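You operate a simulated robot arm through the tools that you are given. There is no shell and no other tool.

You are at the controls of a simulated robot arm. One attempt, no reset.

## Task
Spin the green-cap bobbin up to its red ring, speed dial on 400.
Fine: bobbin on the seat, bobbin guard shut, band lever on TIGHT; twist lever, brake knob and other bobbins end as they began. Set down upright: what you pick out.

It is judged by the outcome, as a careful person would: the job done as asked, and still so three seconds after it is handed in. It fails if anything else is knocked over, pushed out of place, dropped, spilled or broken. Lids that push on must go on centred and level and be pressed home; caps that screw on are set level and turned clockwise until they are tight.

## Robot
A 6-joint arm with a two-finger gripper, fixed in place. Base frame: the origin is on the floor under the middle of its stand, x ahead of it, y to its left, z up. Units: mm, rad, N and s.
With the tool pointing down near the work surface it reaches from about 120 to 920 mm from the base axis. Its first joint turns from -2.897 to 2.897 rad. Payload 3.43 kg.
The TCP is the grasp point between the finger pads, 20 mm short of the fingertips. In the tool frame z runs along the fingers and y along their closing line. The gripper opens to 190 mm; its body begins 248 mm behind the TCP.
Orientation is that of the tool frame in the base frame, as a unit quaternion [x, y, z, w]. With the fingers straight down and closing along the base's y, the tool's x points along the base's -x, its y along +y and its z along -z.

## Interface
- The arm moves only by the tool apply_moves. Its argument "series" is a list of rows, each a list of 3 entries, a list of its own where there are three numbers: the shift along the tool's x, y, z in units of 30 mm (1.0 is 30 mm), then the turn, a rotation vector about the tool's x, y, z in units of 5 degrees (1.0 is 5 degrees), then the opening, from 0 (shut) to 1 (fully open). In form: [[[dx, dy, dz], [ax, ay, az], grip], ...]. A call has 1 to 20 rows; each row shifts and turns the commanded pose from where the row before left it, along the tool's axes as they then stand. A call with a number of a shift or a turn outside -1 to 1 is refused whole. Each row takes 0.2 s and may step no farther than 50 mm and 0.15 rad from the row before; otherwise, or with a gripper value out of range, the whole call is refused. A pose out of reach is approached as far as the arm can. The call stops where the force on the tool passes 40 N (or 10 N more than at its start, if that is more) or the arm is blocked; 0.2 s more then pass. Each finger travels about 153 mm/s and halts on what it meets, pressing with about 42 N; the grip force reading is that of the motor and also rises with nothing between the fingers. The clock runs only during rows and for 0.2 s after the last one: add rows that do not move to give the fingers time. The reply holds the time, the measured pose of the TCP, the force on the tool along the base axes, the opening and the grip force, in the units named above and with some noise, with the torque about the TCP (base axes, N m) and any sound that the robot's microphone picked up.
- Cameras (640 x 400 px; columns grow to the right, rows downward): "scene" is fixed at [49.4, -501.5, 1370]; the picture's right is [0.60, -0.80, 0.00], its down [-0.33, -0.25, -0.91] and it looks along [0.72, 0.55, -0.42] (base axes); focal length 302 px, centre (320, 200). "wrist" rides on the gripper at [70, -8, -288] in the tool frame; the picture's right is [0.12, 0.99, 0.00], its down [-0.96, 0.12, -0.25] and it looks along [-0.24, 0.03, 0.97] (tool axes); focal length 261 px, centre (320, 200). There is no depth. A picture from a camera that has moved, and an enlarged one, comes with that camera's place and axes in the base frame and with its lens.
- camera(camera): a new picture of that camera. The clock stands still meanwhile.
- raise_lower(by): moves the trunk up (or, below 0, down) by that many mm; the arm rides with it, the base frame stays. It gives what a move gives, with no picture.
- close_up(camera, box): a new picture of the part [left, top, right, bottom] of that camera's present view, enlarged. The clock stands still meanwhile.
- finish_job(): hands the job in; it is judged then, once.

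Places have to be worked out from the pictures, the camera data and where the tool is seen. Open the gripper and draw the arm clear of the work before you hand the job in, unless the task says otherwise.

The tools are called by a JSON object that holds its "api" and its "payload". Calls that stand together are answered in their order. apply_moves: Moves the arm, as the interface text tells. Its arguments: {"type":"object","properties":{"series":{"type":"array","items":{"type":"array"}}},"required":["series"]} The other tools are called the same way: raise_lower (by) moves the trunk up or down; camera (camera) takes a picture; close_up (camera, box) takes an enlarged picture of a part of a camera's view; finish_job () hands the job in.

At the start:

```text
t: 0.0
ee_pos: [655.4, 199.8, 1199.7]
tcp_rot: [0.0, 1.0, 0.0, 0.001]
force: [-0.4, 0.3, -0.1]
torque: [-0.01, 0.01, 0.01]
gripper_width: 189.7
grasp_force: 0.1
trunk travel left (down, up): [-200.0, 240.0]
```

scene: 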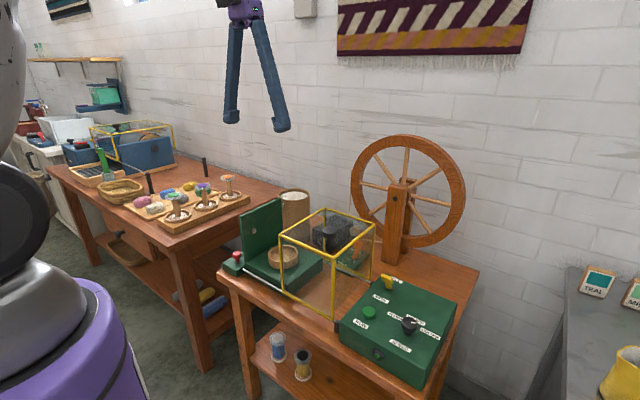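
wrist: 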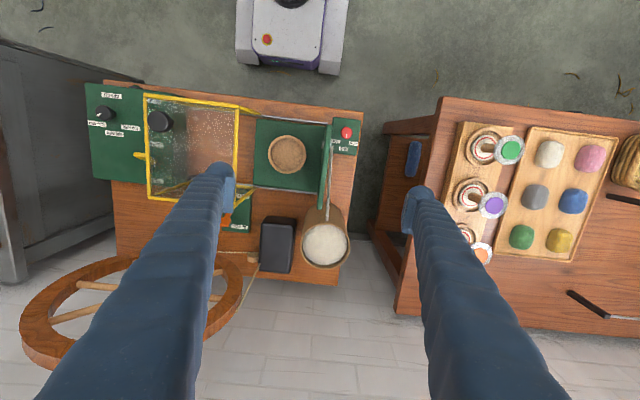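

I'll begin by looking closely at the spinning machine and the bobbin rack in both cameras.

{"api": "close_up", "payload": {"camera": "scene", "box": [220, 180, 380, 320]}}

{"api": "close_up", "payload": {"camera": "scene", "box": [330, 260, 470, 400]}}

{"api": "close_up", "payload": {"camera": "scene", "box": [100, 150, 260, 250]}}

{"api": "close_up", "payload": {"camera": "wrist", "box": [80, 70, 260, 220]}}

{"api": "close_up", "payload": {"camera": "wrist", "box": [230, 100, 370, 280]}}

{"api": "close_up", "payload": {"camera": "wrist", "box": [430, 100, 640, 280]}}

```text
2.86 times, centred on (300, 250) of scene
camera zoom: at [49.4, -501.5, 1370.0], right [0.6, -0.8, 0.0], down [-0.33, -0.25, -0.91], along [0.72, 0.55, -0.42], focal length 862 px, centre (377, 57)
```

zoom: 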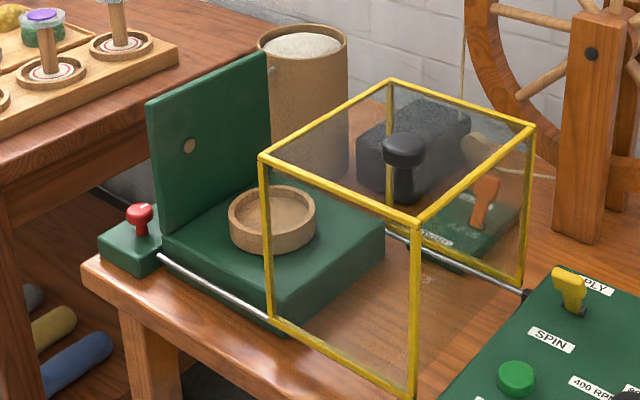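

```text
2.86 times, centred on (400, 330) of scene
camera zoom: at [49.4, -501.5, 1370.0], right [0.6, -0.8, 0.0], down [-0.33, -0.25, -0.91], along [0.72, 0.55, -0.42], focal length 862 px, centre (91, -171)
```

zoom: 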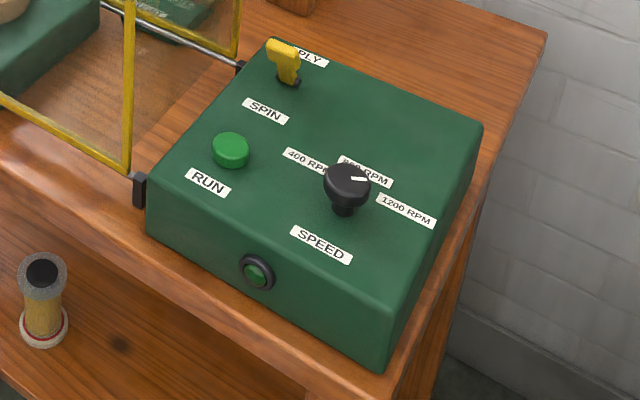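

```text
4.00 times, centred on (180, 200) of scene
camera zoom: at [49.4, -501.5, 1370.0], right [0.6, -0.8, 0.0], down [-0.33, -0.25, -0.91], along [0.72, 0.55, -0.42], focal length 1206 px, centre (880, 200)
```

zoom: 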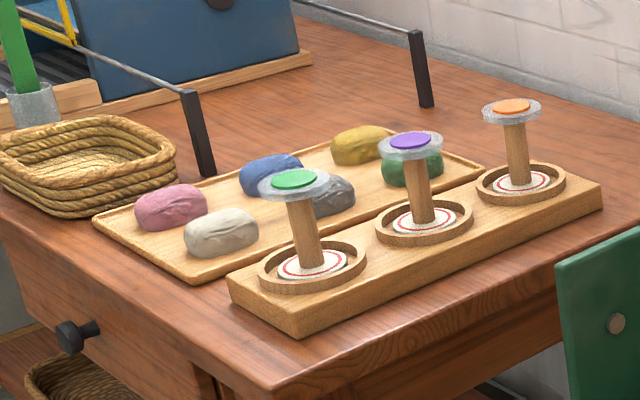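

```text
2.67 times, centred on (170, 145) of wrist
camera zoom: at [583.7, 190.4, 1487.5], right [-0.12, 0.99, 0.0], down [0.96, 0.12, 0.25], along [0.24, 0.03, -0.97], focal length 695 px, centre (720, 347)
```

zoom: 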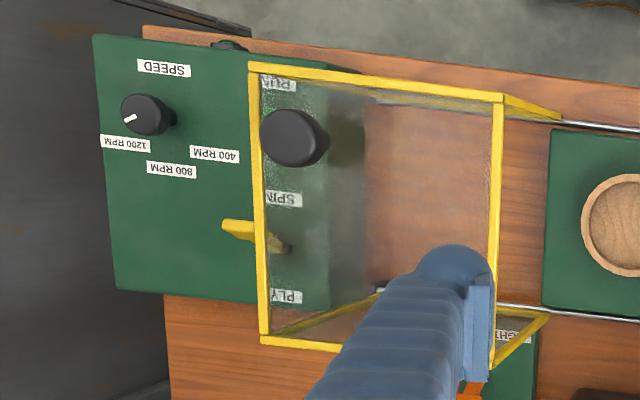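

```text
2.22 times, centred on (300, 190) of wrist
camera zoom: at [583.7, 190.4, 1487.5], right [-0.12, 0.99, 0.0], down [0.96, 0.12, 0.25], along [0.24, 0.03, -0.97], focal length 579 px, centre (364, 222)
```

zoom: 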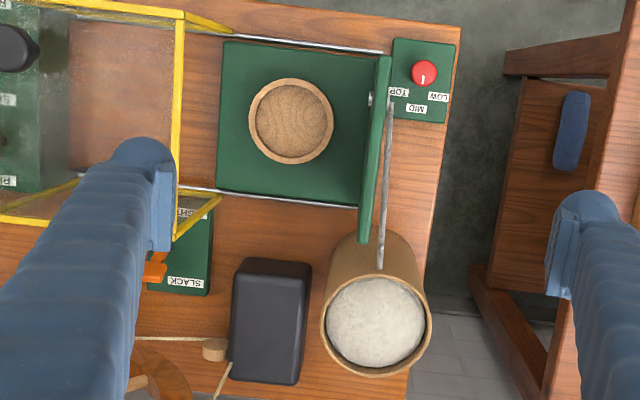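

```text
2.22 times, centred on (535, 190) of wrist
camera zoom: at [583.7, 190.4, 1487.5], right [-0.12, 0.99, 0.0], down [0.96, 0.12, 0.25], along [0.24, 0.03, -0.97], focal length 579 px, centre (-158, 222)
```

zoom: 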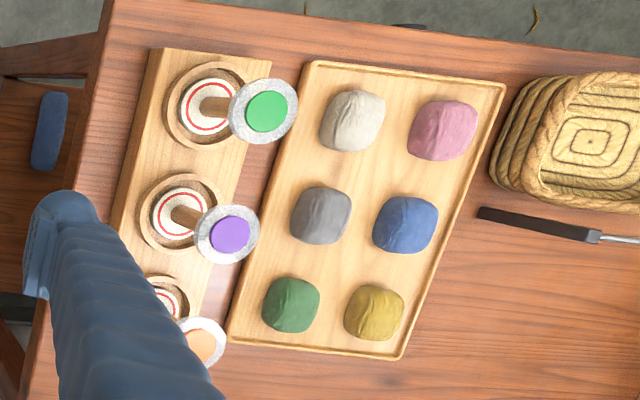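

The seat works out at about (644, 109, 776), the green cap at (566, 620, 890) and the guard knob near (592, -118, 970). The dial is around (596, -351, 798) and points at 1200. I'll move the arm over the control box for a clearer look.

{"api": "apply_moves", "payload": {"series": [[[0, -1, 0], [0, 0, 0], 1], [[0, -1, 0], [0, 0, 0], 1], [[0, -1, 0], [0, 0, 0], 1], [[0, -1, 0], [0, 0, 0], 1], [[0, -1, 0], [0, 0, 0], 1], [[0, -1, 0], [0, 0, 0], 1], [[0, -1, 0], [0, 0, 0], 1], [[0, -1, 0], [0, 0, 0], 1], [[0, -1, 0], [0, 0, 0], 1], [[0, -1, 0], [0, 0, 0], 1], [[0, -1, 0], [0, 0, 0], 1], [[0, -1, 0], [0, 0, 0], 1], [[0, -1, 0], [0, 0, 0], 1], [[0, -1, 0], [0, 0, 0], 1]]}}

```text
t: 3.0
ee_pos: [656.0, -220.6, 1200.1]
tcp_rot: [-0.001, 1.0, -0.001, -0.001]
force: [0.8, -0.1, -0.5]
torque: [0.02, 0.01, 0.01]
gripper_width: 190.0
grasp_force: 0.2
trunk travel left (down, up): [-200.0, 240.0]
```

The arm is at y≈-220. I'll take a wrist picture from here.

{"api": "camera", "payload": {"camera": "wrist"}}

{"api": "close_up", "payload": {"camera": "wrist", "box": [220, 70, 440, 210]}}

{"api": "close_up", "payload": {"camera": "wrist", "box": [380, 120, 580, 300]}}

```text
taken
camera wrist: at [584.6, -228.9, 1487.6], right [-0.12, 0.99, 0.0], down [0.96, 0.12, 0.25], along [0.24, 0.03, -0.97], focal length 261 px, centre (320, 200)
```

wrist: 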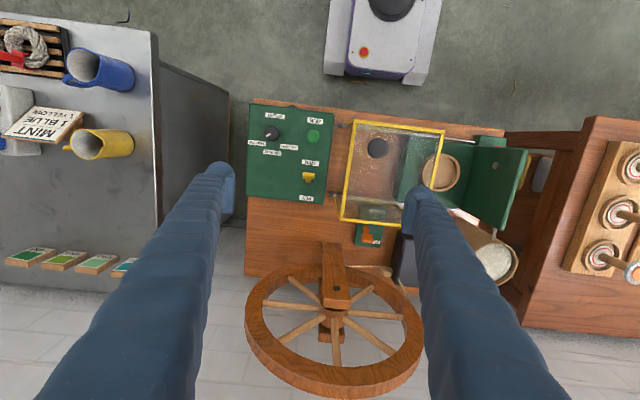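

```text
2.86 times, centred on (330, 140) of wrist
camera zoom: at [584.6, -228.9, 1487.6], right [-0.12, 0.99, 0.0], down [0.96, 0.12, 0.25], along [0.24, 0.03, -0.97], focal length 745 px, centre (291, 371)
```

zoom: 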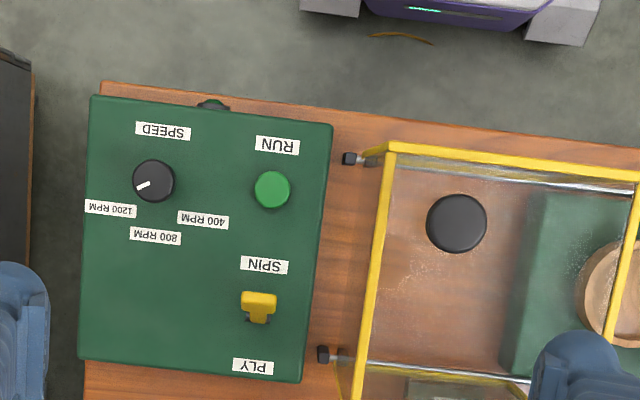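

```text
2.22 times, centred on (480, 210) of wrist
camera zoom: at [584.6, -228.9, 1487.6], right [-0.12, 0.99, 0.0], down [0.96, 0.12, 0.25], along [0.24, 0.03, -0.97], focal length 579 px, centre (-36, 178)
```

zoom: 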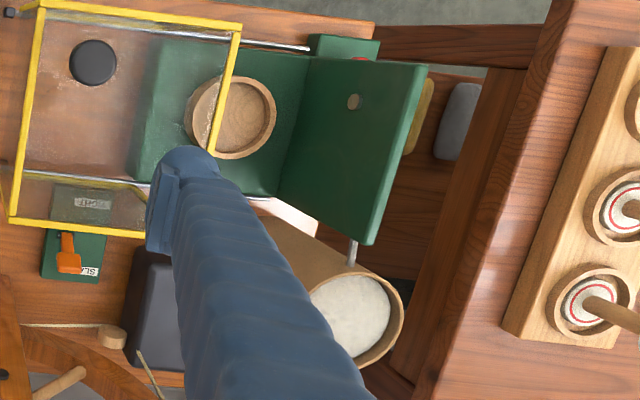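

The twist lever is on SPIN, the dial points at 1200 and the band lever leans toward SLACK, with its tip near (858, -57, 774). RUN is at about (590, -246, 779). I'll move above and in front of the band lever for a closer look.

{"api": "apply_moves", "payload": {"series": [[[-0.58, 0.91, 0.3], [0, 0, 0], 1], [[-0.58, 0.91, 0.3], [0, 0, 0], 1], [[-0.58, 0.91, 0.3], [0, 0, 0], 1], [[-0.58, 0.91, 0.3], [0, 0, 0], 1], [[-0.58, 0.91, 0.3], [0, 0, 0], 1], [[-0.58, 0.91, 0.3], [0, 0, 0], 1]]}}

{"api": "camera", "payload": {"camera": "wrist"}}

{"api": "close_up", "payload": {"camera": "wrist", "box": [260, 130, 400, 250]}}

```text
t: 4.4
ee_pos: [763.3, -58.4, 1142.6]
tcp_rot: [0.0, 1.0, 0.0, 0.0]
force: [0.7, -0.2, -0.2]
torque: [-0.03, 0.02, -0.02]
gripper_width: 189.9
grasp_force: 0.1
trunk travel left (down, up): [-200.0, 240.0]
```

```text
taken
camera wrist: at [691.2, -66.4, 1431.5], right [-0.12, 0.99, 0.0], down [0.96, 0.12, 0.25], along [0.24, 0.03, -0.97], focal length 261 px, centre (320, 200)
```

wrist: 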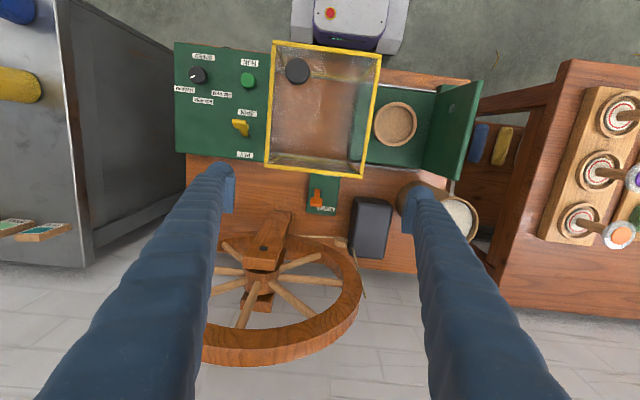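

```text
3.33 times, centred on (330, 190) of wrist
camera zoom: at [691.2, -66.4, 1431.5], right [-0.12, 0.99, 0.0], down [0.96, 0.12, 0.25], along [0.24, 0.03, -0.97], focal length 869 px, centre (287, 233)
```

zoom: 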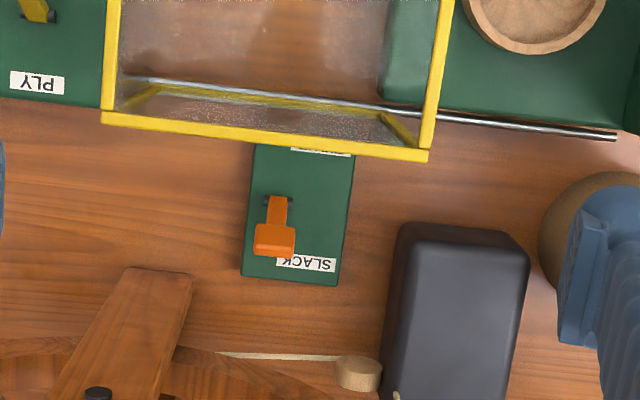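

The lever pivots near (837, -56, 747) and its head is near (860, -56, 775). The guard's back face is at about x≈762. I'll check it from the scene camera to refine the heights and see how thick the fingers are.

{"api": "camera", "payload": {"camera": "scene"}}

{"api": "close_up", "payload": {"camera": "scene", "box": [300, 200, 400, 270]}}

```text
taken
```

scene: 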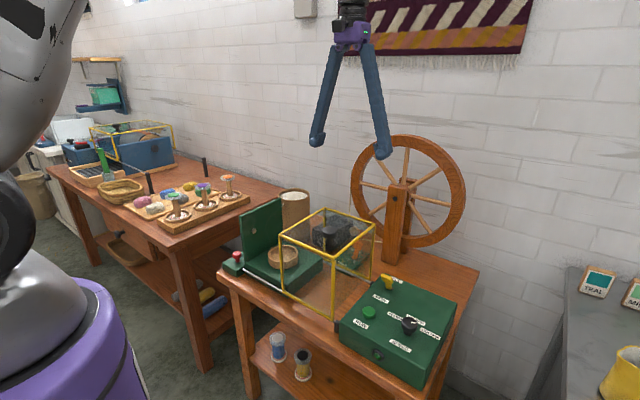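

```text
5.71 times, centred on (350, 235) of scene
camera zoom: at [49.4, -501.5, 1370.0], right [0.6, -0.8, 0.0], down [-0.33, -0.25, -0.91], along [0.72, 0.55, -0.42], focal length 1723 px, centre (149, 0)
```

zoom: 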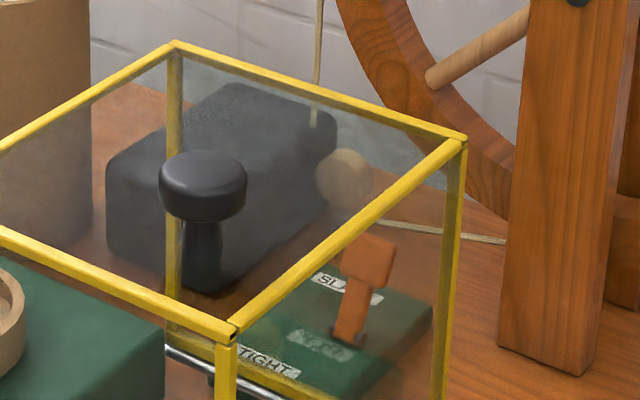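

Refined estimates put the lever head at (865, -57, 769), the pivot at (845, -55, 722) and the wheel's front face at about x≈952, so gripping the head is feasible. I'll narrow the gripper and move over the head at a safe height to check alignment.

{"api": "apply_moves", "payload": {"series": [[[-0.85, 0, 0], [0, 0, 0], 0.4], [[-0.85, 0.0, 0], [0, 0, 0], 0.4], [[-0.85, 0.0, 0], [0, 0, 0], 0.4], [[-0.85, 0.03, 0], [0, 0, 0], 0.4], [[0, 0, 0.8], [0, 0, 0], 0.4], [[0, 0, 0.8], [0, 0, 0], 0.4], [[0, 0, 0.8], [0, 0, 0], 0.4], [[0, 0, 0.8], [0, 0, 0], 0.4]]}}

{"api": "camera", "payload": {"camera": "wrist"}}

{"api": "camera", "payload": {"camera": "scene"}}

```text
t: 6.2
ee_pos: [861.9, -58.0, 1048.2]
tcp_rot: [-0.001, 1.0, 0.0, 0.0]
force: [0.0, -0.2, 0.2]
torque: [-0.05, 0.01, 0.02]
gripper_width: 76.1
grasp_force: 0.0
trunk travel left (down, up): [-200.0, 240.0]
```

```text
taken
camera wrist: at [790.9, -66.6, 1336.4], right [-0.12, 0.99, 0.0], down [0.96, 0.12, 0.25], along [0.24, 0.03, -0.97], focal length 261 px, centre (320, 200)
```

wrist: 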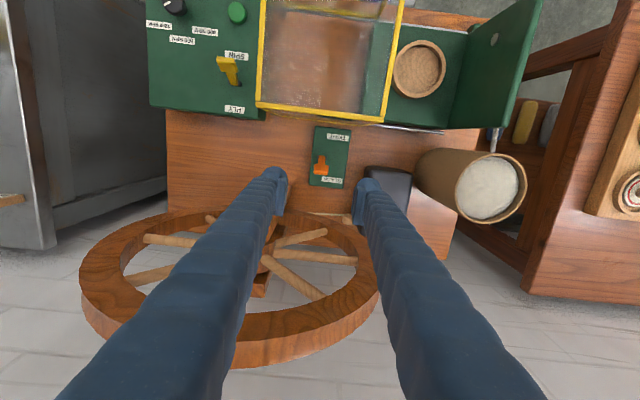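

```text
taken
```

scene: 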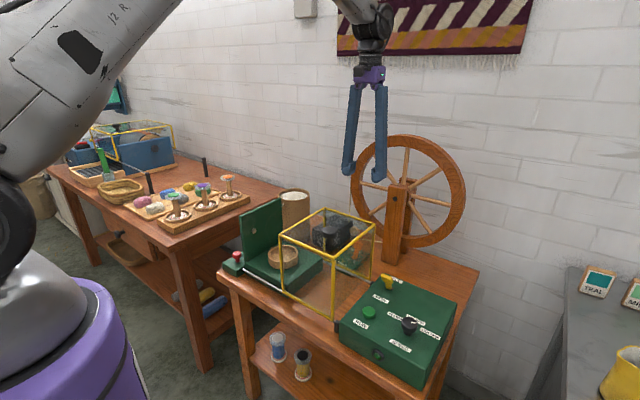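

The head projects to about (862, -58), right under the TCP. I'll descend most of the way and check again.

{"api": "apply_moves", "payload": {"series": [[[0, 0, 1], [0, 0, 0], 0.36], [[0, 0, 1], [0, 0, 0], 0.36], [[0, 0, 1], [0, 0, 0], 0.36], [[0, 0, 1], [0, 0, 0], 0.36], [[0, 0, 1], [0, 0, 0], 0.36], [[0, 0, 1], [0, 0, 0], 0.36], [[0, 0, 1], [0, 0, 0], 0.36]]}}

{"api": "camera", "payload": {"camera": "wrist"}}

{"api": "close_up", "payload": {"camera": "scene", "box": [280, 130, 440, 270]}}

```text
t: 7.8
ee_pos: [861.9, -56.5, 839.9]
tcp_rot: [0.0, 1.0, 0.0, 0.0]
force: [0.7, -0.2, -0.1]
torque: [0.01, 0.05, -0.02]
gripper_width: 68.4
grasp_force: 0.0
trunk travel left (down, up): [-200.0, 240.0]
```

```text
taken
camera wrist: at [789.6, -65.1, 1127.2], right [-0.12, 0.99, 0.0], down [0.96, 0.12, 0.25], along [0.25, 0.03, -0.97], focal length 261 px, centre (320, 200)
```

wrist: 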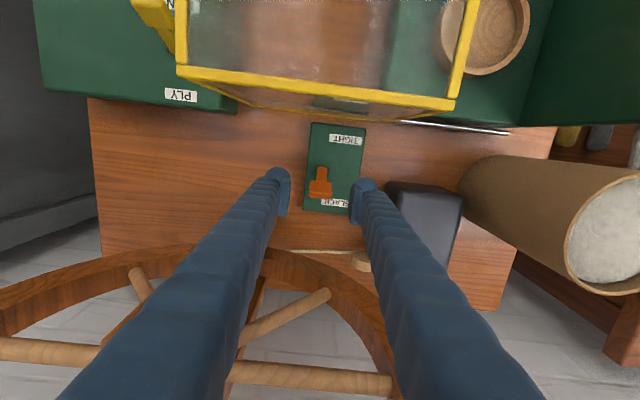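

```text
2.86 times, centred on (360, 200) of scene
camera zoom: at [49.4, -501.5, 1370.0], right [0.6, -0.8, 0.0], down [-0.33, -0.25, -0.91], along [0.72, 0.55, -0.42], focal length 862 px, centre (206, 200)
```

zoom: 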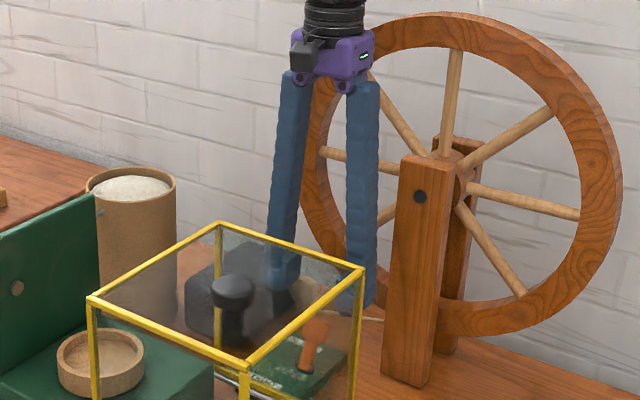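

Alignment is good: the head sits between the fingers at about (861, -56). I'll descend to z≈772 and close gently on it.

{"api": "apply_moves", "payload": {"series": [[[0, 0, 0.8], [0, 0, 0], 0.36], [[0, 0, 0.8], [0, 0, 0], 0.36], [[0, 0, 0.66], [0, 0, 0], 0.36], [[0, 0, 0], [0, 0, 0], 0.36]]}}

{"api": "camera", "payload": {"camera": "wrist"}}

{"api": "close_up", "payload": {"camera": "scene", "box": [320, 200, 400, 270]}}

```text
t: 8.8
ee_pos: [861.3, -56.6, 771.3]
tcp_rot: [0.0, 1.0, -0.001, -0.001]
force: [-0.4, -0.5, -0.6]
torque: [-0.02, 0.02, -0.01]
gripper_width: 68.4
grasp_force: 0.0
trunk travel left (down, up): [-200.0, 240.0]
```

```text
taken
camera wrist: at [789.5, -65.4, 1059.6], right [-0.12, 0.99, 0.0], down [0.96, 0.12, 0.25], along [0.24, 0.03, -0.97], focal length 261 px, centre (320, 200)
```

wrist: 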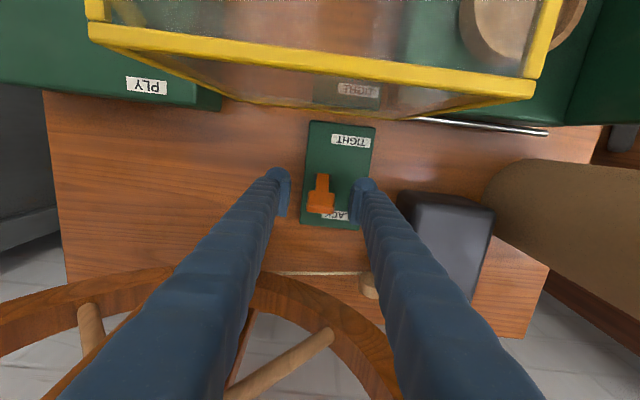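

```text
5.71 times, centred on (360, 235) of scene
camera zoom: at [49.4, -501.5, 1370.0], right [0.6, -0.8, 0.0], down [-0.33, -0.25, -0.91], along [0.72, 0.55, -0.42], focal length 1723 px, centre (91, 0)
```

zoom: 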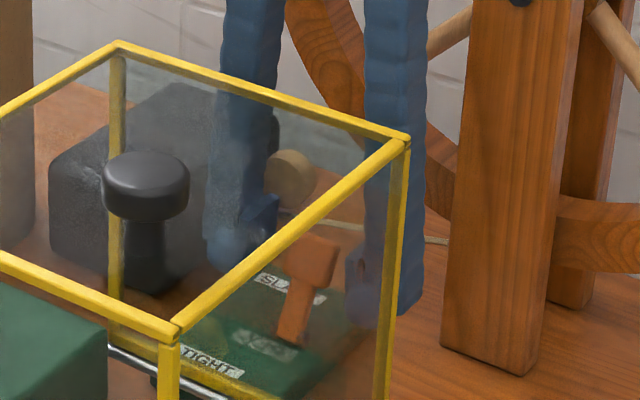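

The fingers straddle the lever head. I'll close on it now.

{"api": "apply_moves", "payload": {"series": [[[0, 0, 0], [0, 0, 0], 0.1], [[0, 0, 0], [0, 0, 0], 0.1], [[0, 0, 0], [0, 0, 0], 0.1]]}}

```text
t: 9.6
ee_pos: [861.1, -54.9, 772.0]
tcp_rot: [0.0, 1.0, 0.0, -0.001]
force: [1.0, 18.5, -2.6]
torque: [0.16, -0.09, 0.03]
gripper_width: 30.6
grasp_force: 45.1
trunk travel left (down, up): [-200.0, 240.0]
```

I've gripped it at 30.6 mm, with a small sideways load. I'll relieve that slightly and draw the lever toward TIGHT, which is -x.

{"api": "apply_moves", "payload": {"series": [[[0, 0.06, 0], [0, 0, 0], 0.1], [[0.25, 0, -0.05], [0, 0, 0], 0.1], [[0.25, 0, -0.04], [0, 0, 0], 0.1], [[0.25, 0, 0], [0, 0, 0], 0.1], [[0.25, 0, 0.03], [0, 0, 0], 0.1]]}}

{"api": "camera", "payload": {"camera": "wrist"}}

```text
t: 10.8
ee_pos: [833.2, -55.5, 776.0]
tcp_rot: [0.0, 1.0, 0.0, 0.002]
force: [23.5, -2.2, 12.2]
torque: [-0.03, -1.28, 0.01]
gripper_width: 30.9
grasp_force: 44.9
trunk travel left (down, up): [-200.0, 240.0]
```

```text
taken
camera wrist: at [761.2, -63.6, 1063.0], right [-0.12, 0.99, 0.0], down [0.96, 0.12, 0.25], along [0.25, 0.03, -0.97], focal length 261 px, centre (320, 200)
```

wrist: 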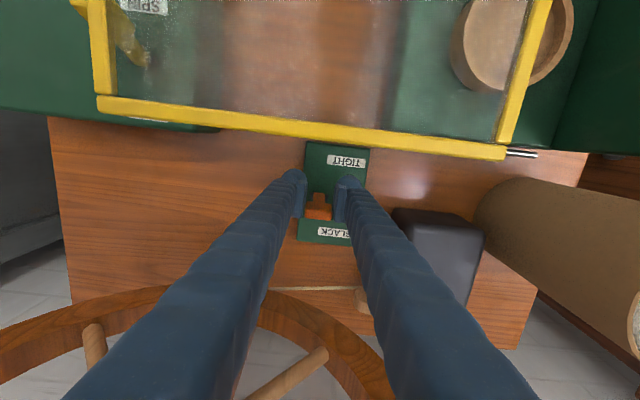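

A resisting force of 23 N has built up along x. I'll zoom in to see whether the lever follows or slips.

{"api": "close_up", "payload": {"camera": "wrist", "box": [260, 130, 400, 260]}}

{"api": "close_up", "payload": {"camera": "scene", "box": [320, 200, 400, 270]}}

```text
3.08 times, centred on (330, 195) of wrist
camera zoom: at [761.2, -63.6, 1063.0], right [-0.12, 0.99, 0.0], down [0.96, 0.12, 0.25], along [0.25, 0.03, -0.97], focal length 802 px, centre (289, 215)
```

zoom: 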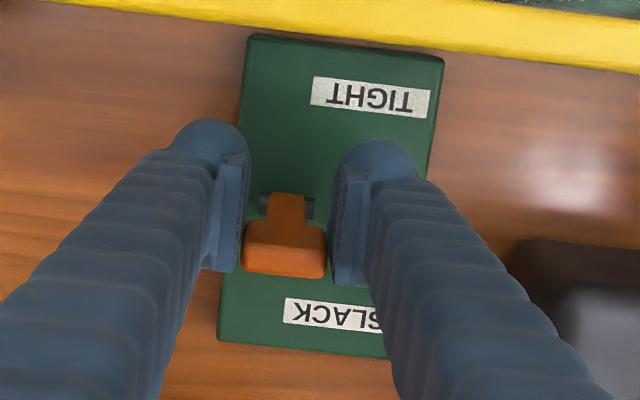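

```text
5.71 times, centred on (360, 235) of scene
camera zoom: at [49.4, -501.5, 1370.0], right [0.6, -0.8, 0.0], down [-0.33, -0.25, -0.91], along [0.72, 0.55, -0.42], focal length 1723 px, centre (91, 0)
```

zoom: 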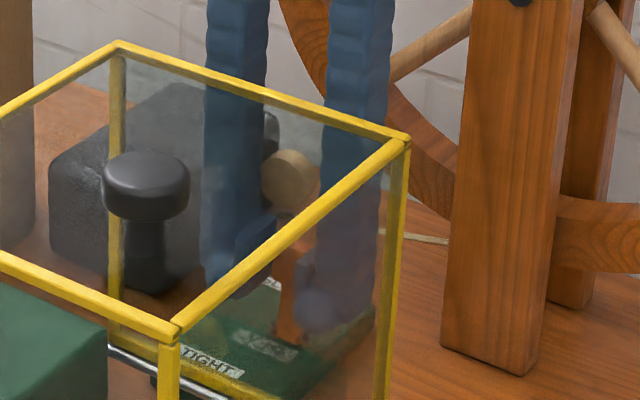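

The lever followed only halfway (head about x=848) and the pads slipped ahead of it. I'll hold still for a moment to see whether it creeps toward TIGHT.

{"api": "apply_moves", "payload": {"series": [[[0, 0, 0], [0, 0, 0], 0.1], [[0, 0, 0], [0, 0, 0], 0.1], [[0, 0, 0], [0, 0, 0], 0.1], [[0, 0, 0], [0, 0, 0], 0.1]]}}

{"api": "close_up", "payload": {"camera": "wrist", "box": [260, 130, 400, 260]}}

```text
t: 11.8
ee_pos: [832.3, -55.8, 775.9]
tcp_rot: [0.001, 1.0, -0.001, 0.0]
force: [18.5, -1.7, 21.5]
torque: [-0.04, -1.19, 0.01]
gripper_width: 30.9
grasp_force: 45.1
trunk travel left (down, up): [-200.0, 240.0]
```

```text
3.08 times, centred on (330, 195) of wrist
camera zoom: at [759.9, -63.6, 1062.4], right [-0.12, 0.99, 0.0], down [0.96, 0.12, 0.25], along [0.25, 0.03, -0.97], focal length 802 px, centre (289, 215)
```

zoom: 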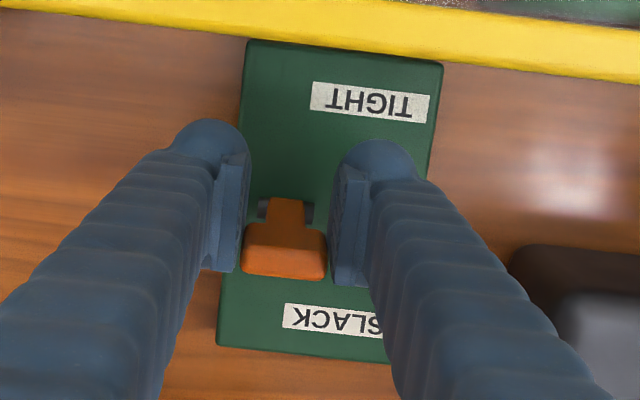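

There's no creep, so the lever is sprung and needs a push from behind. I'll open, tilt the tool 10° so the body stays clear of the wheel, and move the fingers past the head toward +x.

{"api": "apply_moves", "payload": {"series": [[[0, 0, 0], [0, 0, 0], 0.27], [[0, 0, 0], [0, 0, 0], 0.27], [[0, 0, 0], [0, -1, 0], 0.27], [[0, 0, 0], [0, -1, 0], 0.27], [[-0.6, 0, 0.106], [0, 0, 0], 0.27], [[-0.6, 0, 0.106], [0, 0, 0], 0.27], [[-0.6, 0, 0.106], [0, 0, 0], 0.27], [[0, 0, 0], [0, 0, 0], 0.27]]}}

{"api": "camera", "payload": {"camera": "wrist"}}

{"api": "close_up", "payload": {"camera": "scene", "box": [300, 80, 440, 270]}}

```text
t: 13.6
ee_pos: [885.4, -54.6, 775.6]
tcp_rot: [0.0, 0.996, 0.0, 0.087]
force: [0.8, 0.0, -0.4]
torque: [0.0, 0.01, 0.03]
gripper_width: 51.4
grasp_force: 0.1
trunk travel left (down, up): [-200.0, 240.0]
```

```text
taken
camera wrist: at [765.1, -62.9, 1045.1], right [-0.12, 0.99, -0.02], down [0.9, 0.12, 0.41], along [0.41, 0.03, -0.91], focal length 261 px, centre (320, 200)
```

wrist: 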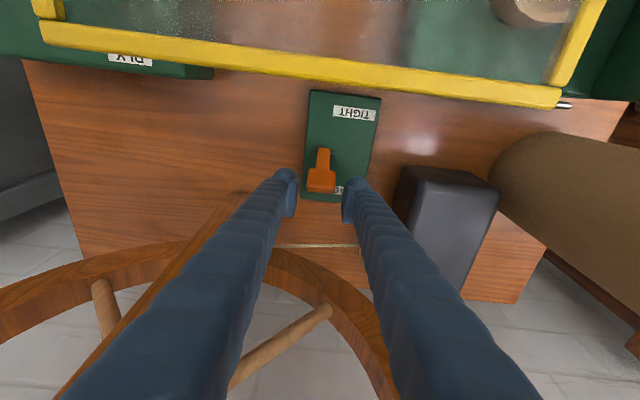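

```text
2.11 times, centred on (370, 175) of scene
camera zoom: at [49.4, -501.5, 1370.0], right [0.6, -0.8, 0.0], down [-0.33, -0.25, -0.91], along [0.72, 0.55, -0.42], focal length 635 px, centre (215, 253)
```

zoom: 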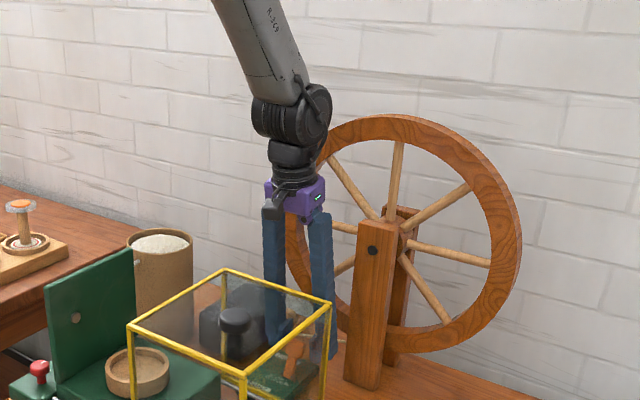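

The lever returned to SLACK, with its head at x≈865. I'll move 8 mm further back, close the fingers behind it, then push it toward TIGHT.

{"api": "apply_moves", "payload": {"series": [[[-0.27, 0, 0.047], [0, 0, 0], 0.27], [[0, 0, 0], [0, 0, 0], 0.0], [[0, 0, 0], [0, 0, 0], 0.0], [[0, 0, 0], [0, 0, 0], 0.0]]}}

{"api": "camera", "payload": {"camera": "wrist"}}

```text
t: 14.6
ee_pos: [894.7, -55.5, 773.3]
tcp_rot: [0.0, 0.996, 0.0, 0.087]
force: [3.9, -1.7, -2.6]
torque: [-0.03, -0.25, 0.06]
gripper_width: 27.9
grasp_force: 44.9
trunk travel left (down, up): [-200.0, 240.0]
```

```text
taken
camera wrist: at [774.2, -63.6, 1045.1], right [-0.12, 0.99, -0.02], down [0.9, 0.12, 0.41], along [0.41, 0.03, -0.91], focal length 261 px, centre (320, 200)
```

wrist: 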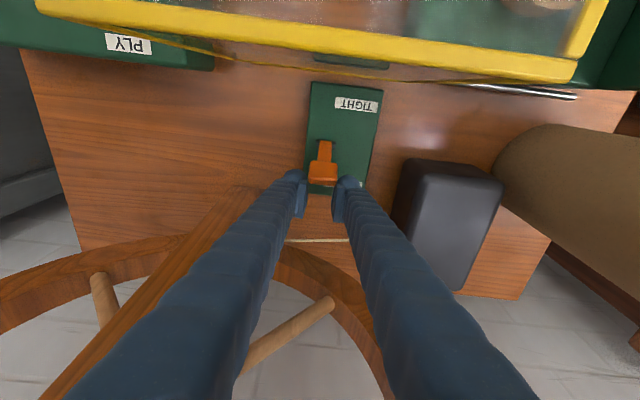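

The fingers still caught the head's rounded corner (27.9 mm). I'll reopen, back off another 12 mm, and close again.

{"api": "apply_moves", "payload": {"series": [[[0, 0, 0], [0, 0, 0], 0.23], [[0, 0, 0], [0, 0, 0], 0.23], [[-0.4, 0, 0.07], [0, 0, 0], 0.23], [[0, 0, 0], [0, 0, 0], 0.0], [[0, 0, 0], [0, 0, 0], 0.0], [[0, 0, 0], [0, 0, 0], 0.0]]}}

{"api": "close_up", "payload": {"camera": "wrist", "box": [240, 80, 440, 240]}}

```text
t: 16.0
ee_pos: [907.5, -54.8, 773.9]
tcp_rot: [0.001, 0.996, 0.001, 0.086]
force: [0.7, 0.1, 0.0]
torque: [0.0, 0.01, 0.05]
gripper_width: 0.0
grasp_force: 34.4
trunk travel left (down, up): [-200.0, 240.0]
```

```text
2.50 times, centred on (340, 160) of wrist
camera zoom: at [786.6, -63.9, 1045.1], right [-0.12, 0.99, -0.02], down [0.9, 0.12, 0.41], along [0.41, 0.03, -0.91], focal length 652 px, centre (270, 300)
```

zoom: 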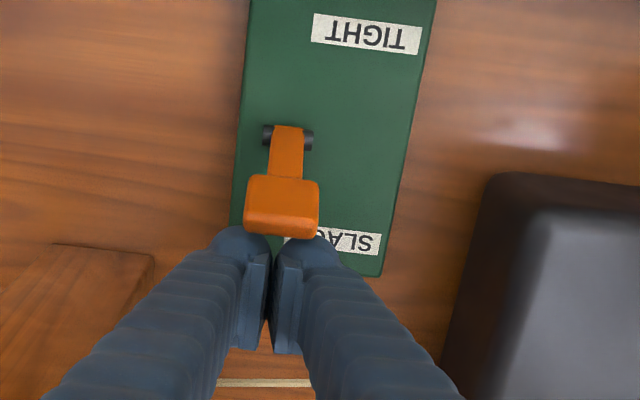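

The fingers are closed directly behind the lever head. I'll push toward -x in small steps.

{"api": "apply_moves", "payload": {"series": [[[0.2, 0, -0.035], [0, 0, 0], 0.0], [[0.2, 0, -0.035], [0, 0, 0], 0.0], [[0.2, 0, -0.035], [0, 0, 0], 0.0], [[0.2, 0, -0.035], [0, 0, 0], 0.0], [[0.2, 0, -0.035], [0, 0, 0], 0.0], [[0.2, 0, -0.035], [0, 0, 0], 0.0]]}}

{"api": "close_up", "payload": {"camera": "wrist", "box": [240, 80, 440, 240]}}

```text
t: 17.4
ee_pos: [869.3, -55.5, 773.9]
tcp_rot: [0.0, 0.996, 0.0, 0.086]
force: [-0.1, 0.1, -0.7]
torque: [0.02, -0.02, 0.02]
gripper_width: 0.0
grasp_force: 34.0
trunk travel left (down, up): [-200.0, 240.0]
```

```text
2.50 times, centred on (340, 160) of wrist
camera zoom: at [749.4, -63.4, 1045.2], right [-0.12, 0.99, -0.02], down [0.91, 0.12, 0.41], along [0.41, 0.03, -0.91], focal length 652 px, centre (270, 300)
```

zoom: 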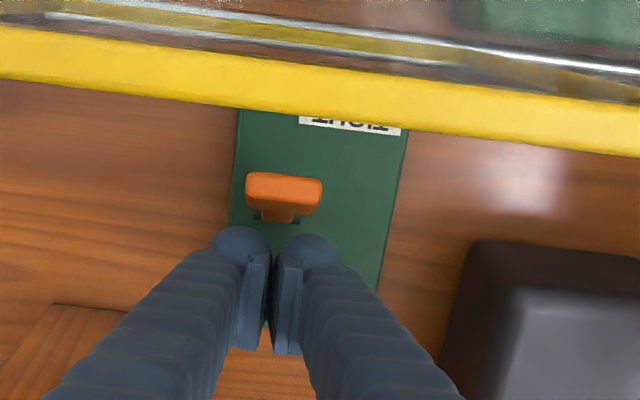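

The lever has snapped over to TIGHT and is clear of the fingers. I'll lift straight up, then level the tool.

{"api": "apply_moves", "payload": {"series": [[[-0.174, 0, -0.985], [0, 0, 0], 0.0], [[-0.174, 0, -0.985], [0, 0, 0], 0.0], [[-0.174, 0, -0.985], [0, 0, 0], 0.0], [[-0.174, 0, -0.985], [0, 0, 0], 0.0], [[-0.174, 0, -0.985], [0, 0, 0], 0.0], [[-0.174, 0, -0.985], [0, 0, 0], 0.0], [[-0.174, 0, -0.985], [0, 0, 0], 0.0], [[-0.174, 0, -0.985], [0, 0, 0], 0.0], [[-0.174, 0, -0.985], [0, 0, 0], 0.0], [[-0.174, 0, -0.985], [0, 1, 0], 0.0], [[0, 0, -0.5], [0, 1, 0], 0.0]]}}

{"api": "camera", "payload": {"camera": "wrist"}}

{"api": "close_up", "payload": {"camera": "scene", "box": [300, 200, 400, 270]}}

```text
t: 19.8
ee_pos: [868.2, -55.2, 1088.9]
tcp_rot: [0.0, 1.0, -0.001, -0.002]
force: [1.1, 0.2, 0.3]
torque: [-0.02, -0.01, 0.01]
gripper_width: 0.0
grasp_force: 34.1
trunk travel left (down, up): [-200.0, 240.0]
```

```text
taken
camera wrist: at [797.4, -64.2, 1376.8], right [-0.12, 0.99, 0.0], down [0.96, 0.12, 0.24], along [0.24, 0.03, -0.97], focal length 261 px, centre (320, 200)
```

wrist: 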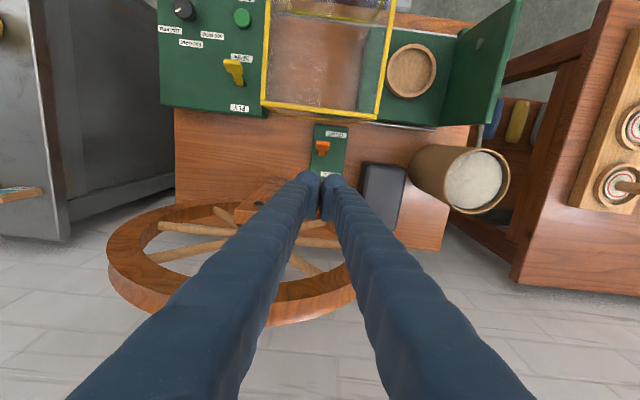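

```text
5.71 times, centred on (350, 235) of scene
camera zoom: at [49.4, -501.5, 1370.0], right [0.6, -0.8, 0.0], down [-0.33, -0.25, -0.91], along [0.72, 0.55, -0.42], focal length 1723 px, centre (149, 0)
```

zoom: 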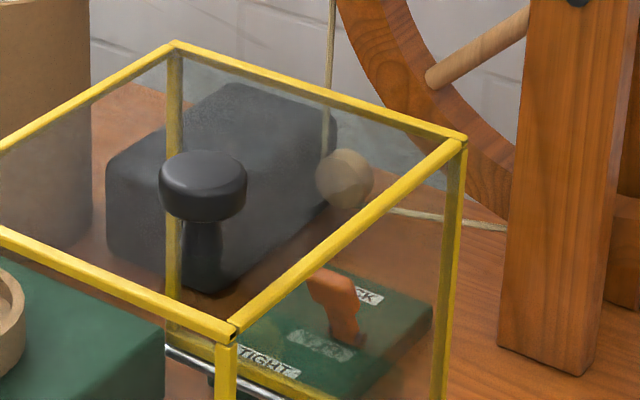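

The band lever is now on TIGHT. Next is the speed dial: cap top at about (597, -351, 804), box top at about z≈776. I'll move above it and open the gripper to 80 mm.

{"api": "apply_moves", "payload": {"series": [[[0.91, -0.987, 0], [0, 0, 0], 0.42], [[0.91, -0.987, 0], [0, 0, 0], 0.42], [[0.91, -0.987, 0], [0, 0, 0], 0.42], [[0.91, -0.987, 0], [0, 0, 0], 0.42], [[0.91, -0.987, 0], [0, 0, 0], 0.42], [[0.91, -0.987, 0], [0, 0, 0], 0.42], [[0.91, -0.987, 0], [0, 0, 0], 0.42], [[0.91, -0.987, 0], [0, 0, 0], 0.42], [[0.91, -0.987, 0], [0, 0, 0], 0.42], [[0.85, -0.987, 0], [0, 0, 0], 0.42], [[0, 0, 1], [0, 0, 0], 0.42], [[0, 0, 1], [0, 0, 0], 0.42], [[0, 0, 1], [0, 0, 0], 0.42], [[0, 0, 1], [0, 0, 0], 0.42]]}}

{"api": "camera", "payload": {"camera": "wrist"}}

```text
t: 22.8
ee_pos: [598.2, -351.0, 968.0]
tcp_rot: [0.0, 1.0, 0.001, 0.0]
force: [1.0, 0.0, 0.5]
torque: [0.0, 0.02, -0.02]
gripper_width: 79.9
grasp_force: 0.1
trunk travel left (down, up): [-200.0, 240.0]
```

```text
taken
camera wrist: at [526.8, -359.5, 1255.6], right [-0.12, 0.99, 0.0], down [0.96, 0.12, 0.25], along [0.24, 0.03, -0.97], focal length 261 px, centre (320, 200)
```

wrist: 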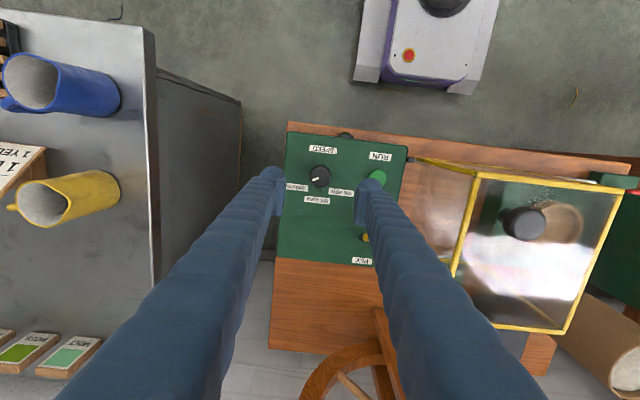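

The dial sits directly under the TCP (599, -350.6). I'll pre-rotate 55° clockwise so there is room to turn back counter-clockwise, then check the view.

{"api": "apply_moves", "payload": {"series": [[[0, 0, 0], [0, 0, 1], 0.38], [[0, 0, 0], [0, 0, 1], 0.38], [[0, 0, 0], [0, 0, 1], 0.38], [[0, 0, 0], [0, 0, 1], 0.38], [[0, 0, 0], [0, 0, 1], 0.38], [[0, 0, 0], [0, 0, 1], 0.38], [[0, 0, 0], [0, 0, 1], 0.38], [[0, 0, 0], [0, 0, 1], 0.38], [[0, 0, 0], [0, 0, 1], 0.38], [[0, 0, 0], [0, 0, 1], 0.38], [[0, 0, 0], [0, 0, 1], 0.38], [[0, 0, 0.9], [0, 0, 0], 0.38], [[0, 0, 0.9], [0, 0, 0], 0.38], [[0, 0, 0.9], [0, 0, 0], 0.38], [[0, 0, 0.9], [0, 0, 0], 0.38]]}}

{"api": "camera", "payload": {"camera": "wrist"}}

{"api": "close_up", "payload": {"camera": "scene", "box": [350, 270, 470, 370]}}

```text
t: 26.0
ee_pos: [599.7, -350.6, 860.9]
tcp_rot: [0.462, 0.887, -0.001, -0.001]
force: [-0.2, 0.0, -0.3]
torque: [-0.02, 0.05, -0.02]
gripper_width: 72.2
grasp_force: 0.1
trunk travel left (down, up): [-200.0, 240.0]
```

```text
taken
camera wrist: at [550.3, -298.7, 1148.0], right [0.74, 0.67, 0.0], down [0.65, -0.72, 0.25], along [0.16, -0.18, -0.97], focal length 261 px, centre (320, 200)
```

wrist: 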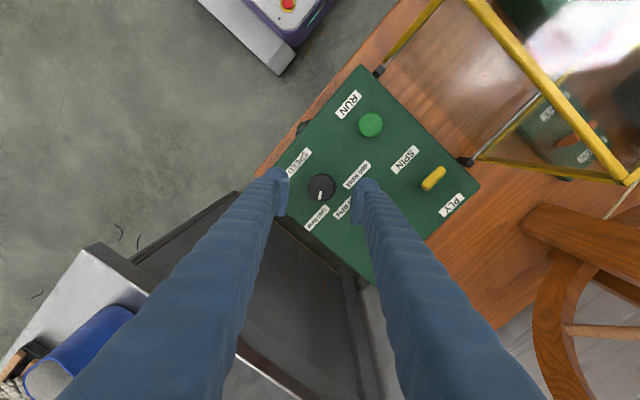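

```text
4.00 times, centred on (410, 320) of scene
camera zoom: at [49.4, -501.5, 1370.0], right [0.6, -0.8, 0.0], down [-0.33, -0.25, -0.91], along [0.72, 0.55, -0.42], focal length 1206 px, centre (-40, -280)
```

zoom: 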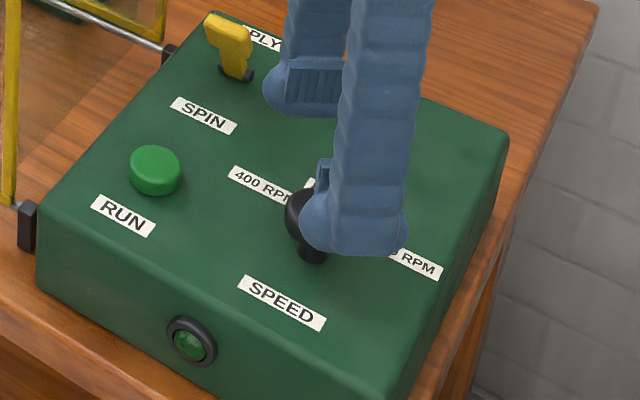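

The dial is centred between the fingers, so I'll descend to z≈801 and close on the cap.

{"api": "apply_moves", "payload": {"series": [[[0, 0, 0.7], [0, 0, 0], 0.38], [[0, 0, 0.7], [0, 0, 0], 0.38], [[0, 0, 0.55], [0, 0, 0], 0.38], [[0, 0, 0], [0, 0, 0], 0.38]]}}

{"api": "close_up", "payload": {"camera": "wrist", "box": [250, 130, 410, 250]}}

{"api": "close_up", "payload": {"camera": "scene", "box": [350, 270, 470, 370]}}

```text
t: 27.0
ee_pos: [597.1, -351.8, 804.1]
tcp_rot: [0.461, 0.887, 0.0, 0.0]
force: [1.0, -0.6, 0.6]
torque: [-0.01, 0.02, -0.02]
gripper_width: 72.2
grasp_force: 0.1
trunk travel left (down, up): [-200.0, 240.0]
```

```text
3.33 times, centred on (330, 190) of wrist
camera zoom: at [548.4, -299.4, 1091.1], right [0.74, 0.67, 0.0], down [0.65, -0.72, 0.25], along [0.16, -0.18, -0.97], focal length 869 px, centre (287, 233)
```

zoom: 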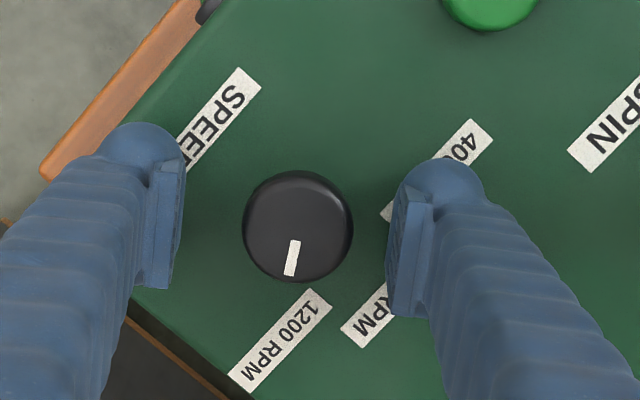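

```text
4.00 times, centred on (410, 320) of scene
camera zoom: at [49.4, -501.5, 1370.0], right [0.6, -0.8, 0.0], down [-0.33, -0.25, -0.91], along [0.72, 0.55, -0.42], focal length 1206 px, centre (-40, -280)
```

zoom: 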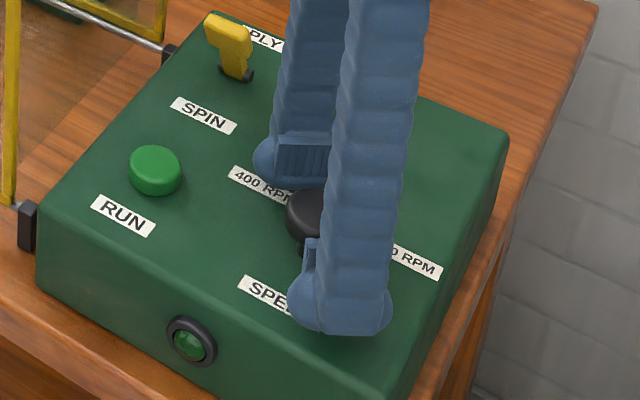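

The dial's centre is at about (597, -348.6), roughly 3 mm from the TCP. I'll correct that and close on the cap.

{"api": "apply_moves", "payload": {"series": [[[0.08, 0.06, 0], [0, 0, 0], 0.38], [[0, 0, 0], [0, 0, 0], 0.15], [[0, 0, 0], [0, 0, 0], 0.1], [[0, 0, 0], [0, 0, 0], 0.1]]}}

{"api": "close_up", "payload": {"camera": "wrist", "box": [250, 130, 410, 250]}}

```text
t: 28.2
ee_pos: [598.8, -348.1, 800.8]
tcp_rot: [0.46, 0.888, 0.001, -0.003]
force: [11.5, -1.1, -32.3]
torque: [-0.34, -0.33, 0.09]
gripper_width: 34.4
grasp_force: 44.8
trunk travel left (down, up): [-200.0, 240.0]
stopped in row 4: the force on the tool passed its limit at 41 N (the readings are from after the stop); the commanded pose is now the measured one
```

```text
3.33 times, centred on (330, 190) of wrist
camera zoom: at [550.3, -295.4, 1088.9], right [0.74, 0.67, 0.0], down [0.65, -0.72, 0.24], along [0.16, -0.18, -0.97], focal length 869 px, centre (287, 233)
```

zoom: 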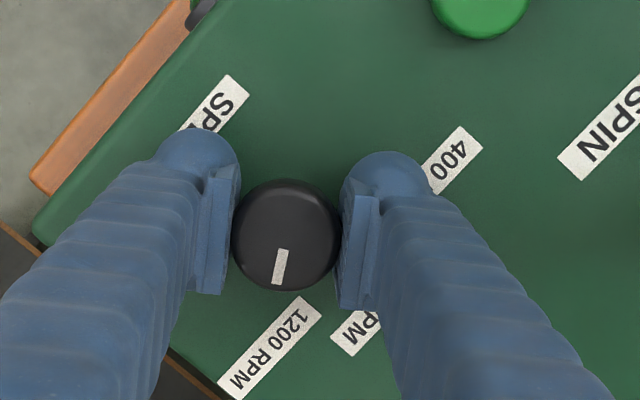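

The pads are catching the tapered underside of the cap, which pulls the tool down 32 N. I'll open, raise about 9 mm and re-grip on the widest part.

{"api": "apply_moves", "payload": {"series": [[[0, 0, 0], [0, 0, 0], 0.3], [[0, 0, 0], [0, 0, 0], 0.3], [[0, 0, -0.3], [0, 0, 0], 0.3], [[0, 0, 0], [0, 0, 0], 0.3], [[0, 0, 0], [0, 0, 0], 0.15], [[0, 0, 0], [0, 0, 0], 0.15]]}}

{"api": "close_up", "payload": {"camera": "wrist", "box": [250, 130, 410, 250]}}

{"api": "close_up", "payload": {"camera": "scene", "box": [350, 270, 470, 370]}}

```text
t: 29.6
ee_pos: [596.9, -346.8, 812.1]
tcp_rot: [0.461, 0.887, 0.0, -0.001]
force: [6.4, 4.8, -2.3]
torque: [0.04, -0.11, 0.01]
gripper_width: 35.3
grasp_force: 45.1
trunk travel left (down, up): [-200.0, 240.0]
```

```text
3.33 times, centred on (330, 190) of wrist
camera zoom: at [549.6, -294.5, 1099.7], right [0.74, 0.67, 0.0], down [0.65, -0.72, 0.25], along [0.16, -0.18, -0.97], focal length 869 px, centre (287, 233)
```

zoom: 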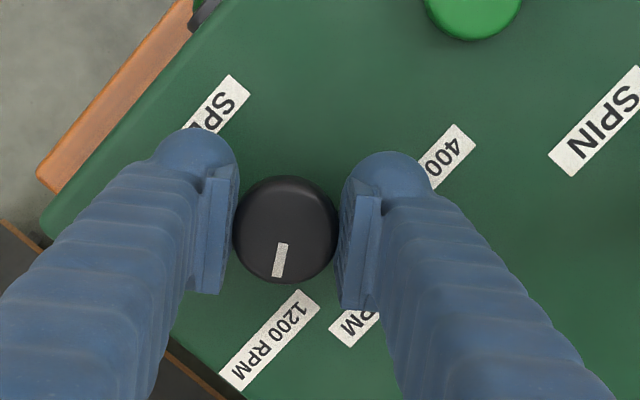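

```text
4.00 times, centred on (410, 320) of scene
camera zoom: at [49.4, -501.5, 1370.0], right [0.6, -0.8, 0.0], down [-0.33, -0.25, -0.91], along [0.72, 0.55, -0.42], focal length 1206 px, centre (-40, -280)
```

zoom: 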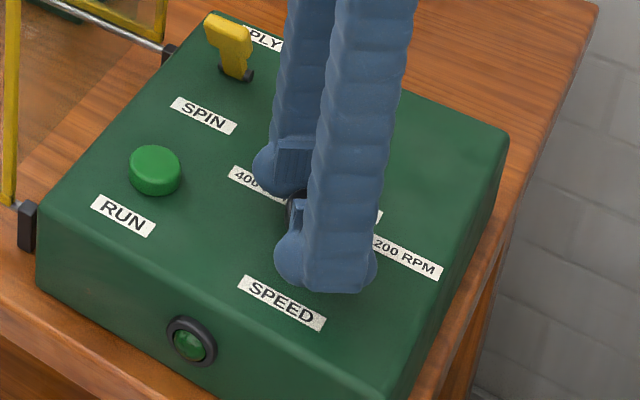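

The grip is good at 35.3 mm with small forces. I'll turn the dial counter-clockwise, seen from above, in 5° rows: first 50°, then a check that it follows.

{"api": "apply_moves", "payload": {"series": [[[0, 0.04, 0], [0, 0, 0], 0.15], [[0, 0, 0], [0, 0, -1], 0.15], [[0, 0, 0], [0, 0, -1], 0.15], [[0, 0, 0], [0, 0, -1], 0.15], [[0, 0, 0], [0, 0, -1], 0.15], [[0, 0, 0], [0, 0, -1], 0.15], [[0, 0, 0], [0, 0, -1], 0.15], [[0, 0, 0], [0, 0, -1], 0.15], [[0, 0, 0], [0, 0, -1], 0.15], [[0, 0, 0], [0, 0, -1], 0.15], [[0, 0, 0], [0, 0, -1], 0.15]]}}

{"api": "close_up", "payload": {"camera": "wrist", "box": [250, 130, 410, 250]}}

```text
t: 31.6
ee_pos: [595.4, -349.0, 811.8]
tcp_rot: [0.138, 0.99, 0.001, -0.001]
force: [-2.4, -9.6, -8.0]
torque: [-0.2, 0.46, -0.01]
gripper_width: 35.3
grasp_force: 44.8
trunk travel left (down, up): [-200.0, 240.0]
stopped in row 10: the force on the tool passed its limit at 41 N (the readings are from after the stop); the commanded pose is now the measured one
```

```text
3.33 times, centred on (330, 190) of wrist
camera zoom: at [525.7, -338.2, 1100.1], right [0.16, 0.99, 0.0], down [0.96, -0.15, 0.24], along [0.24, -0.04, -0.97], focal length 869 px, centre (287, 233)
```

zoom: 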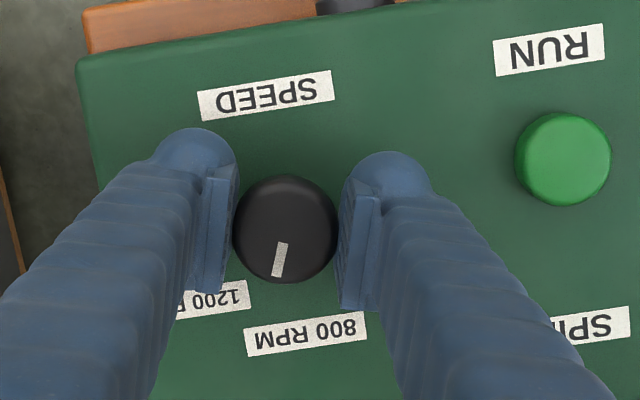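

The dial turned with the gripper, about 39° so far, before a side load stopped the call. I'll re-centre slightly and continue.

{"api": "apply_moves", "payload": {"series": [[[0.02, -0.04, 0.02], [0, 0, 0], 0.15], [[0, 0, 0], [0, 0, -1], 0.15], [[0, 0, 0], [0, 0, -1], 0.15], [[0, 0, 0], [0, 0, -1], 0.15], [[0, 0, 0], [0, 0, -1], 0.15], [[0, 0, 0], [0, 0, -1], 0.15]]}}

{"api": "close_up", "payload": {"camera": "wrist", "box": [250, 130, 410, 250]}}

```text
t: 33.0
ee_pos: [596.9, -350.3, 812.6]
tcp_rot: [-0.079, 0.997, -0.001, -0.001]
force: [-10.4, -35.5, 1.6]
torque: [-0.43, 0.18, -0.17]
gripper_width: 35.3
grasp_force: 45.4
trunk travel left (down, up): [-200.0, 240.0]
```

```text
3.33 times, centred on (330, 190) of wrist
camera zoom: at [526.9, -370.4, 1100.0], right [-0.28, 0.96, 0.0], down [0.93, 0.27, 0.25], along [0.24, 0.07, -0.97], focal length 869 px, centre (287, 233)
```

zoom: 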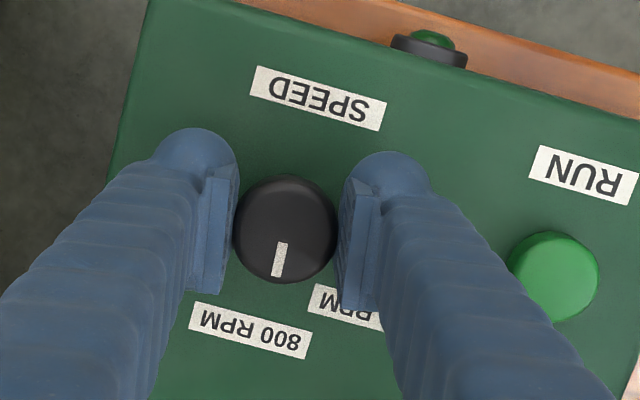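

About 64° turned, and the dial now reads just past 800. The side load is -35 N in y, so I'll shift the command 2 mm toward -y and see.

{"api": "apply_moves", "payload": {"series": [[[0.03, -0.066, 0], [0, 0, 0], 0.15], [[0, 0, 0], [0, 0, 0], 0.15]]}}

```text
t: 33.6
ee_pos: [596.2, -350.6, 811.7]
tcp_rot: [-0.079, 0.997, 0.0, 0.0]
force: [0.4, -16.8, 4.5]
torque: [-0.12, -0.3, -0.07]
gripper_width: 35.0
grasp_force: 45.3
trunk travel left (down, up): [-200.0, 240.0]
```

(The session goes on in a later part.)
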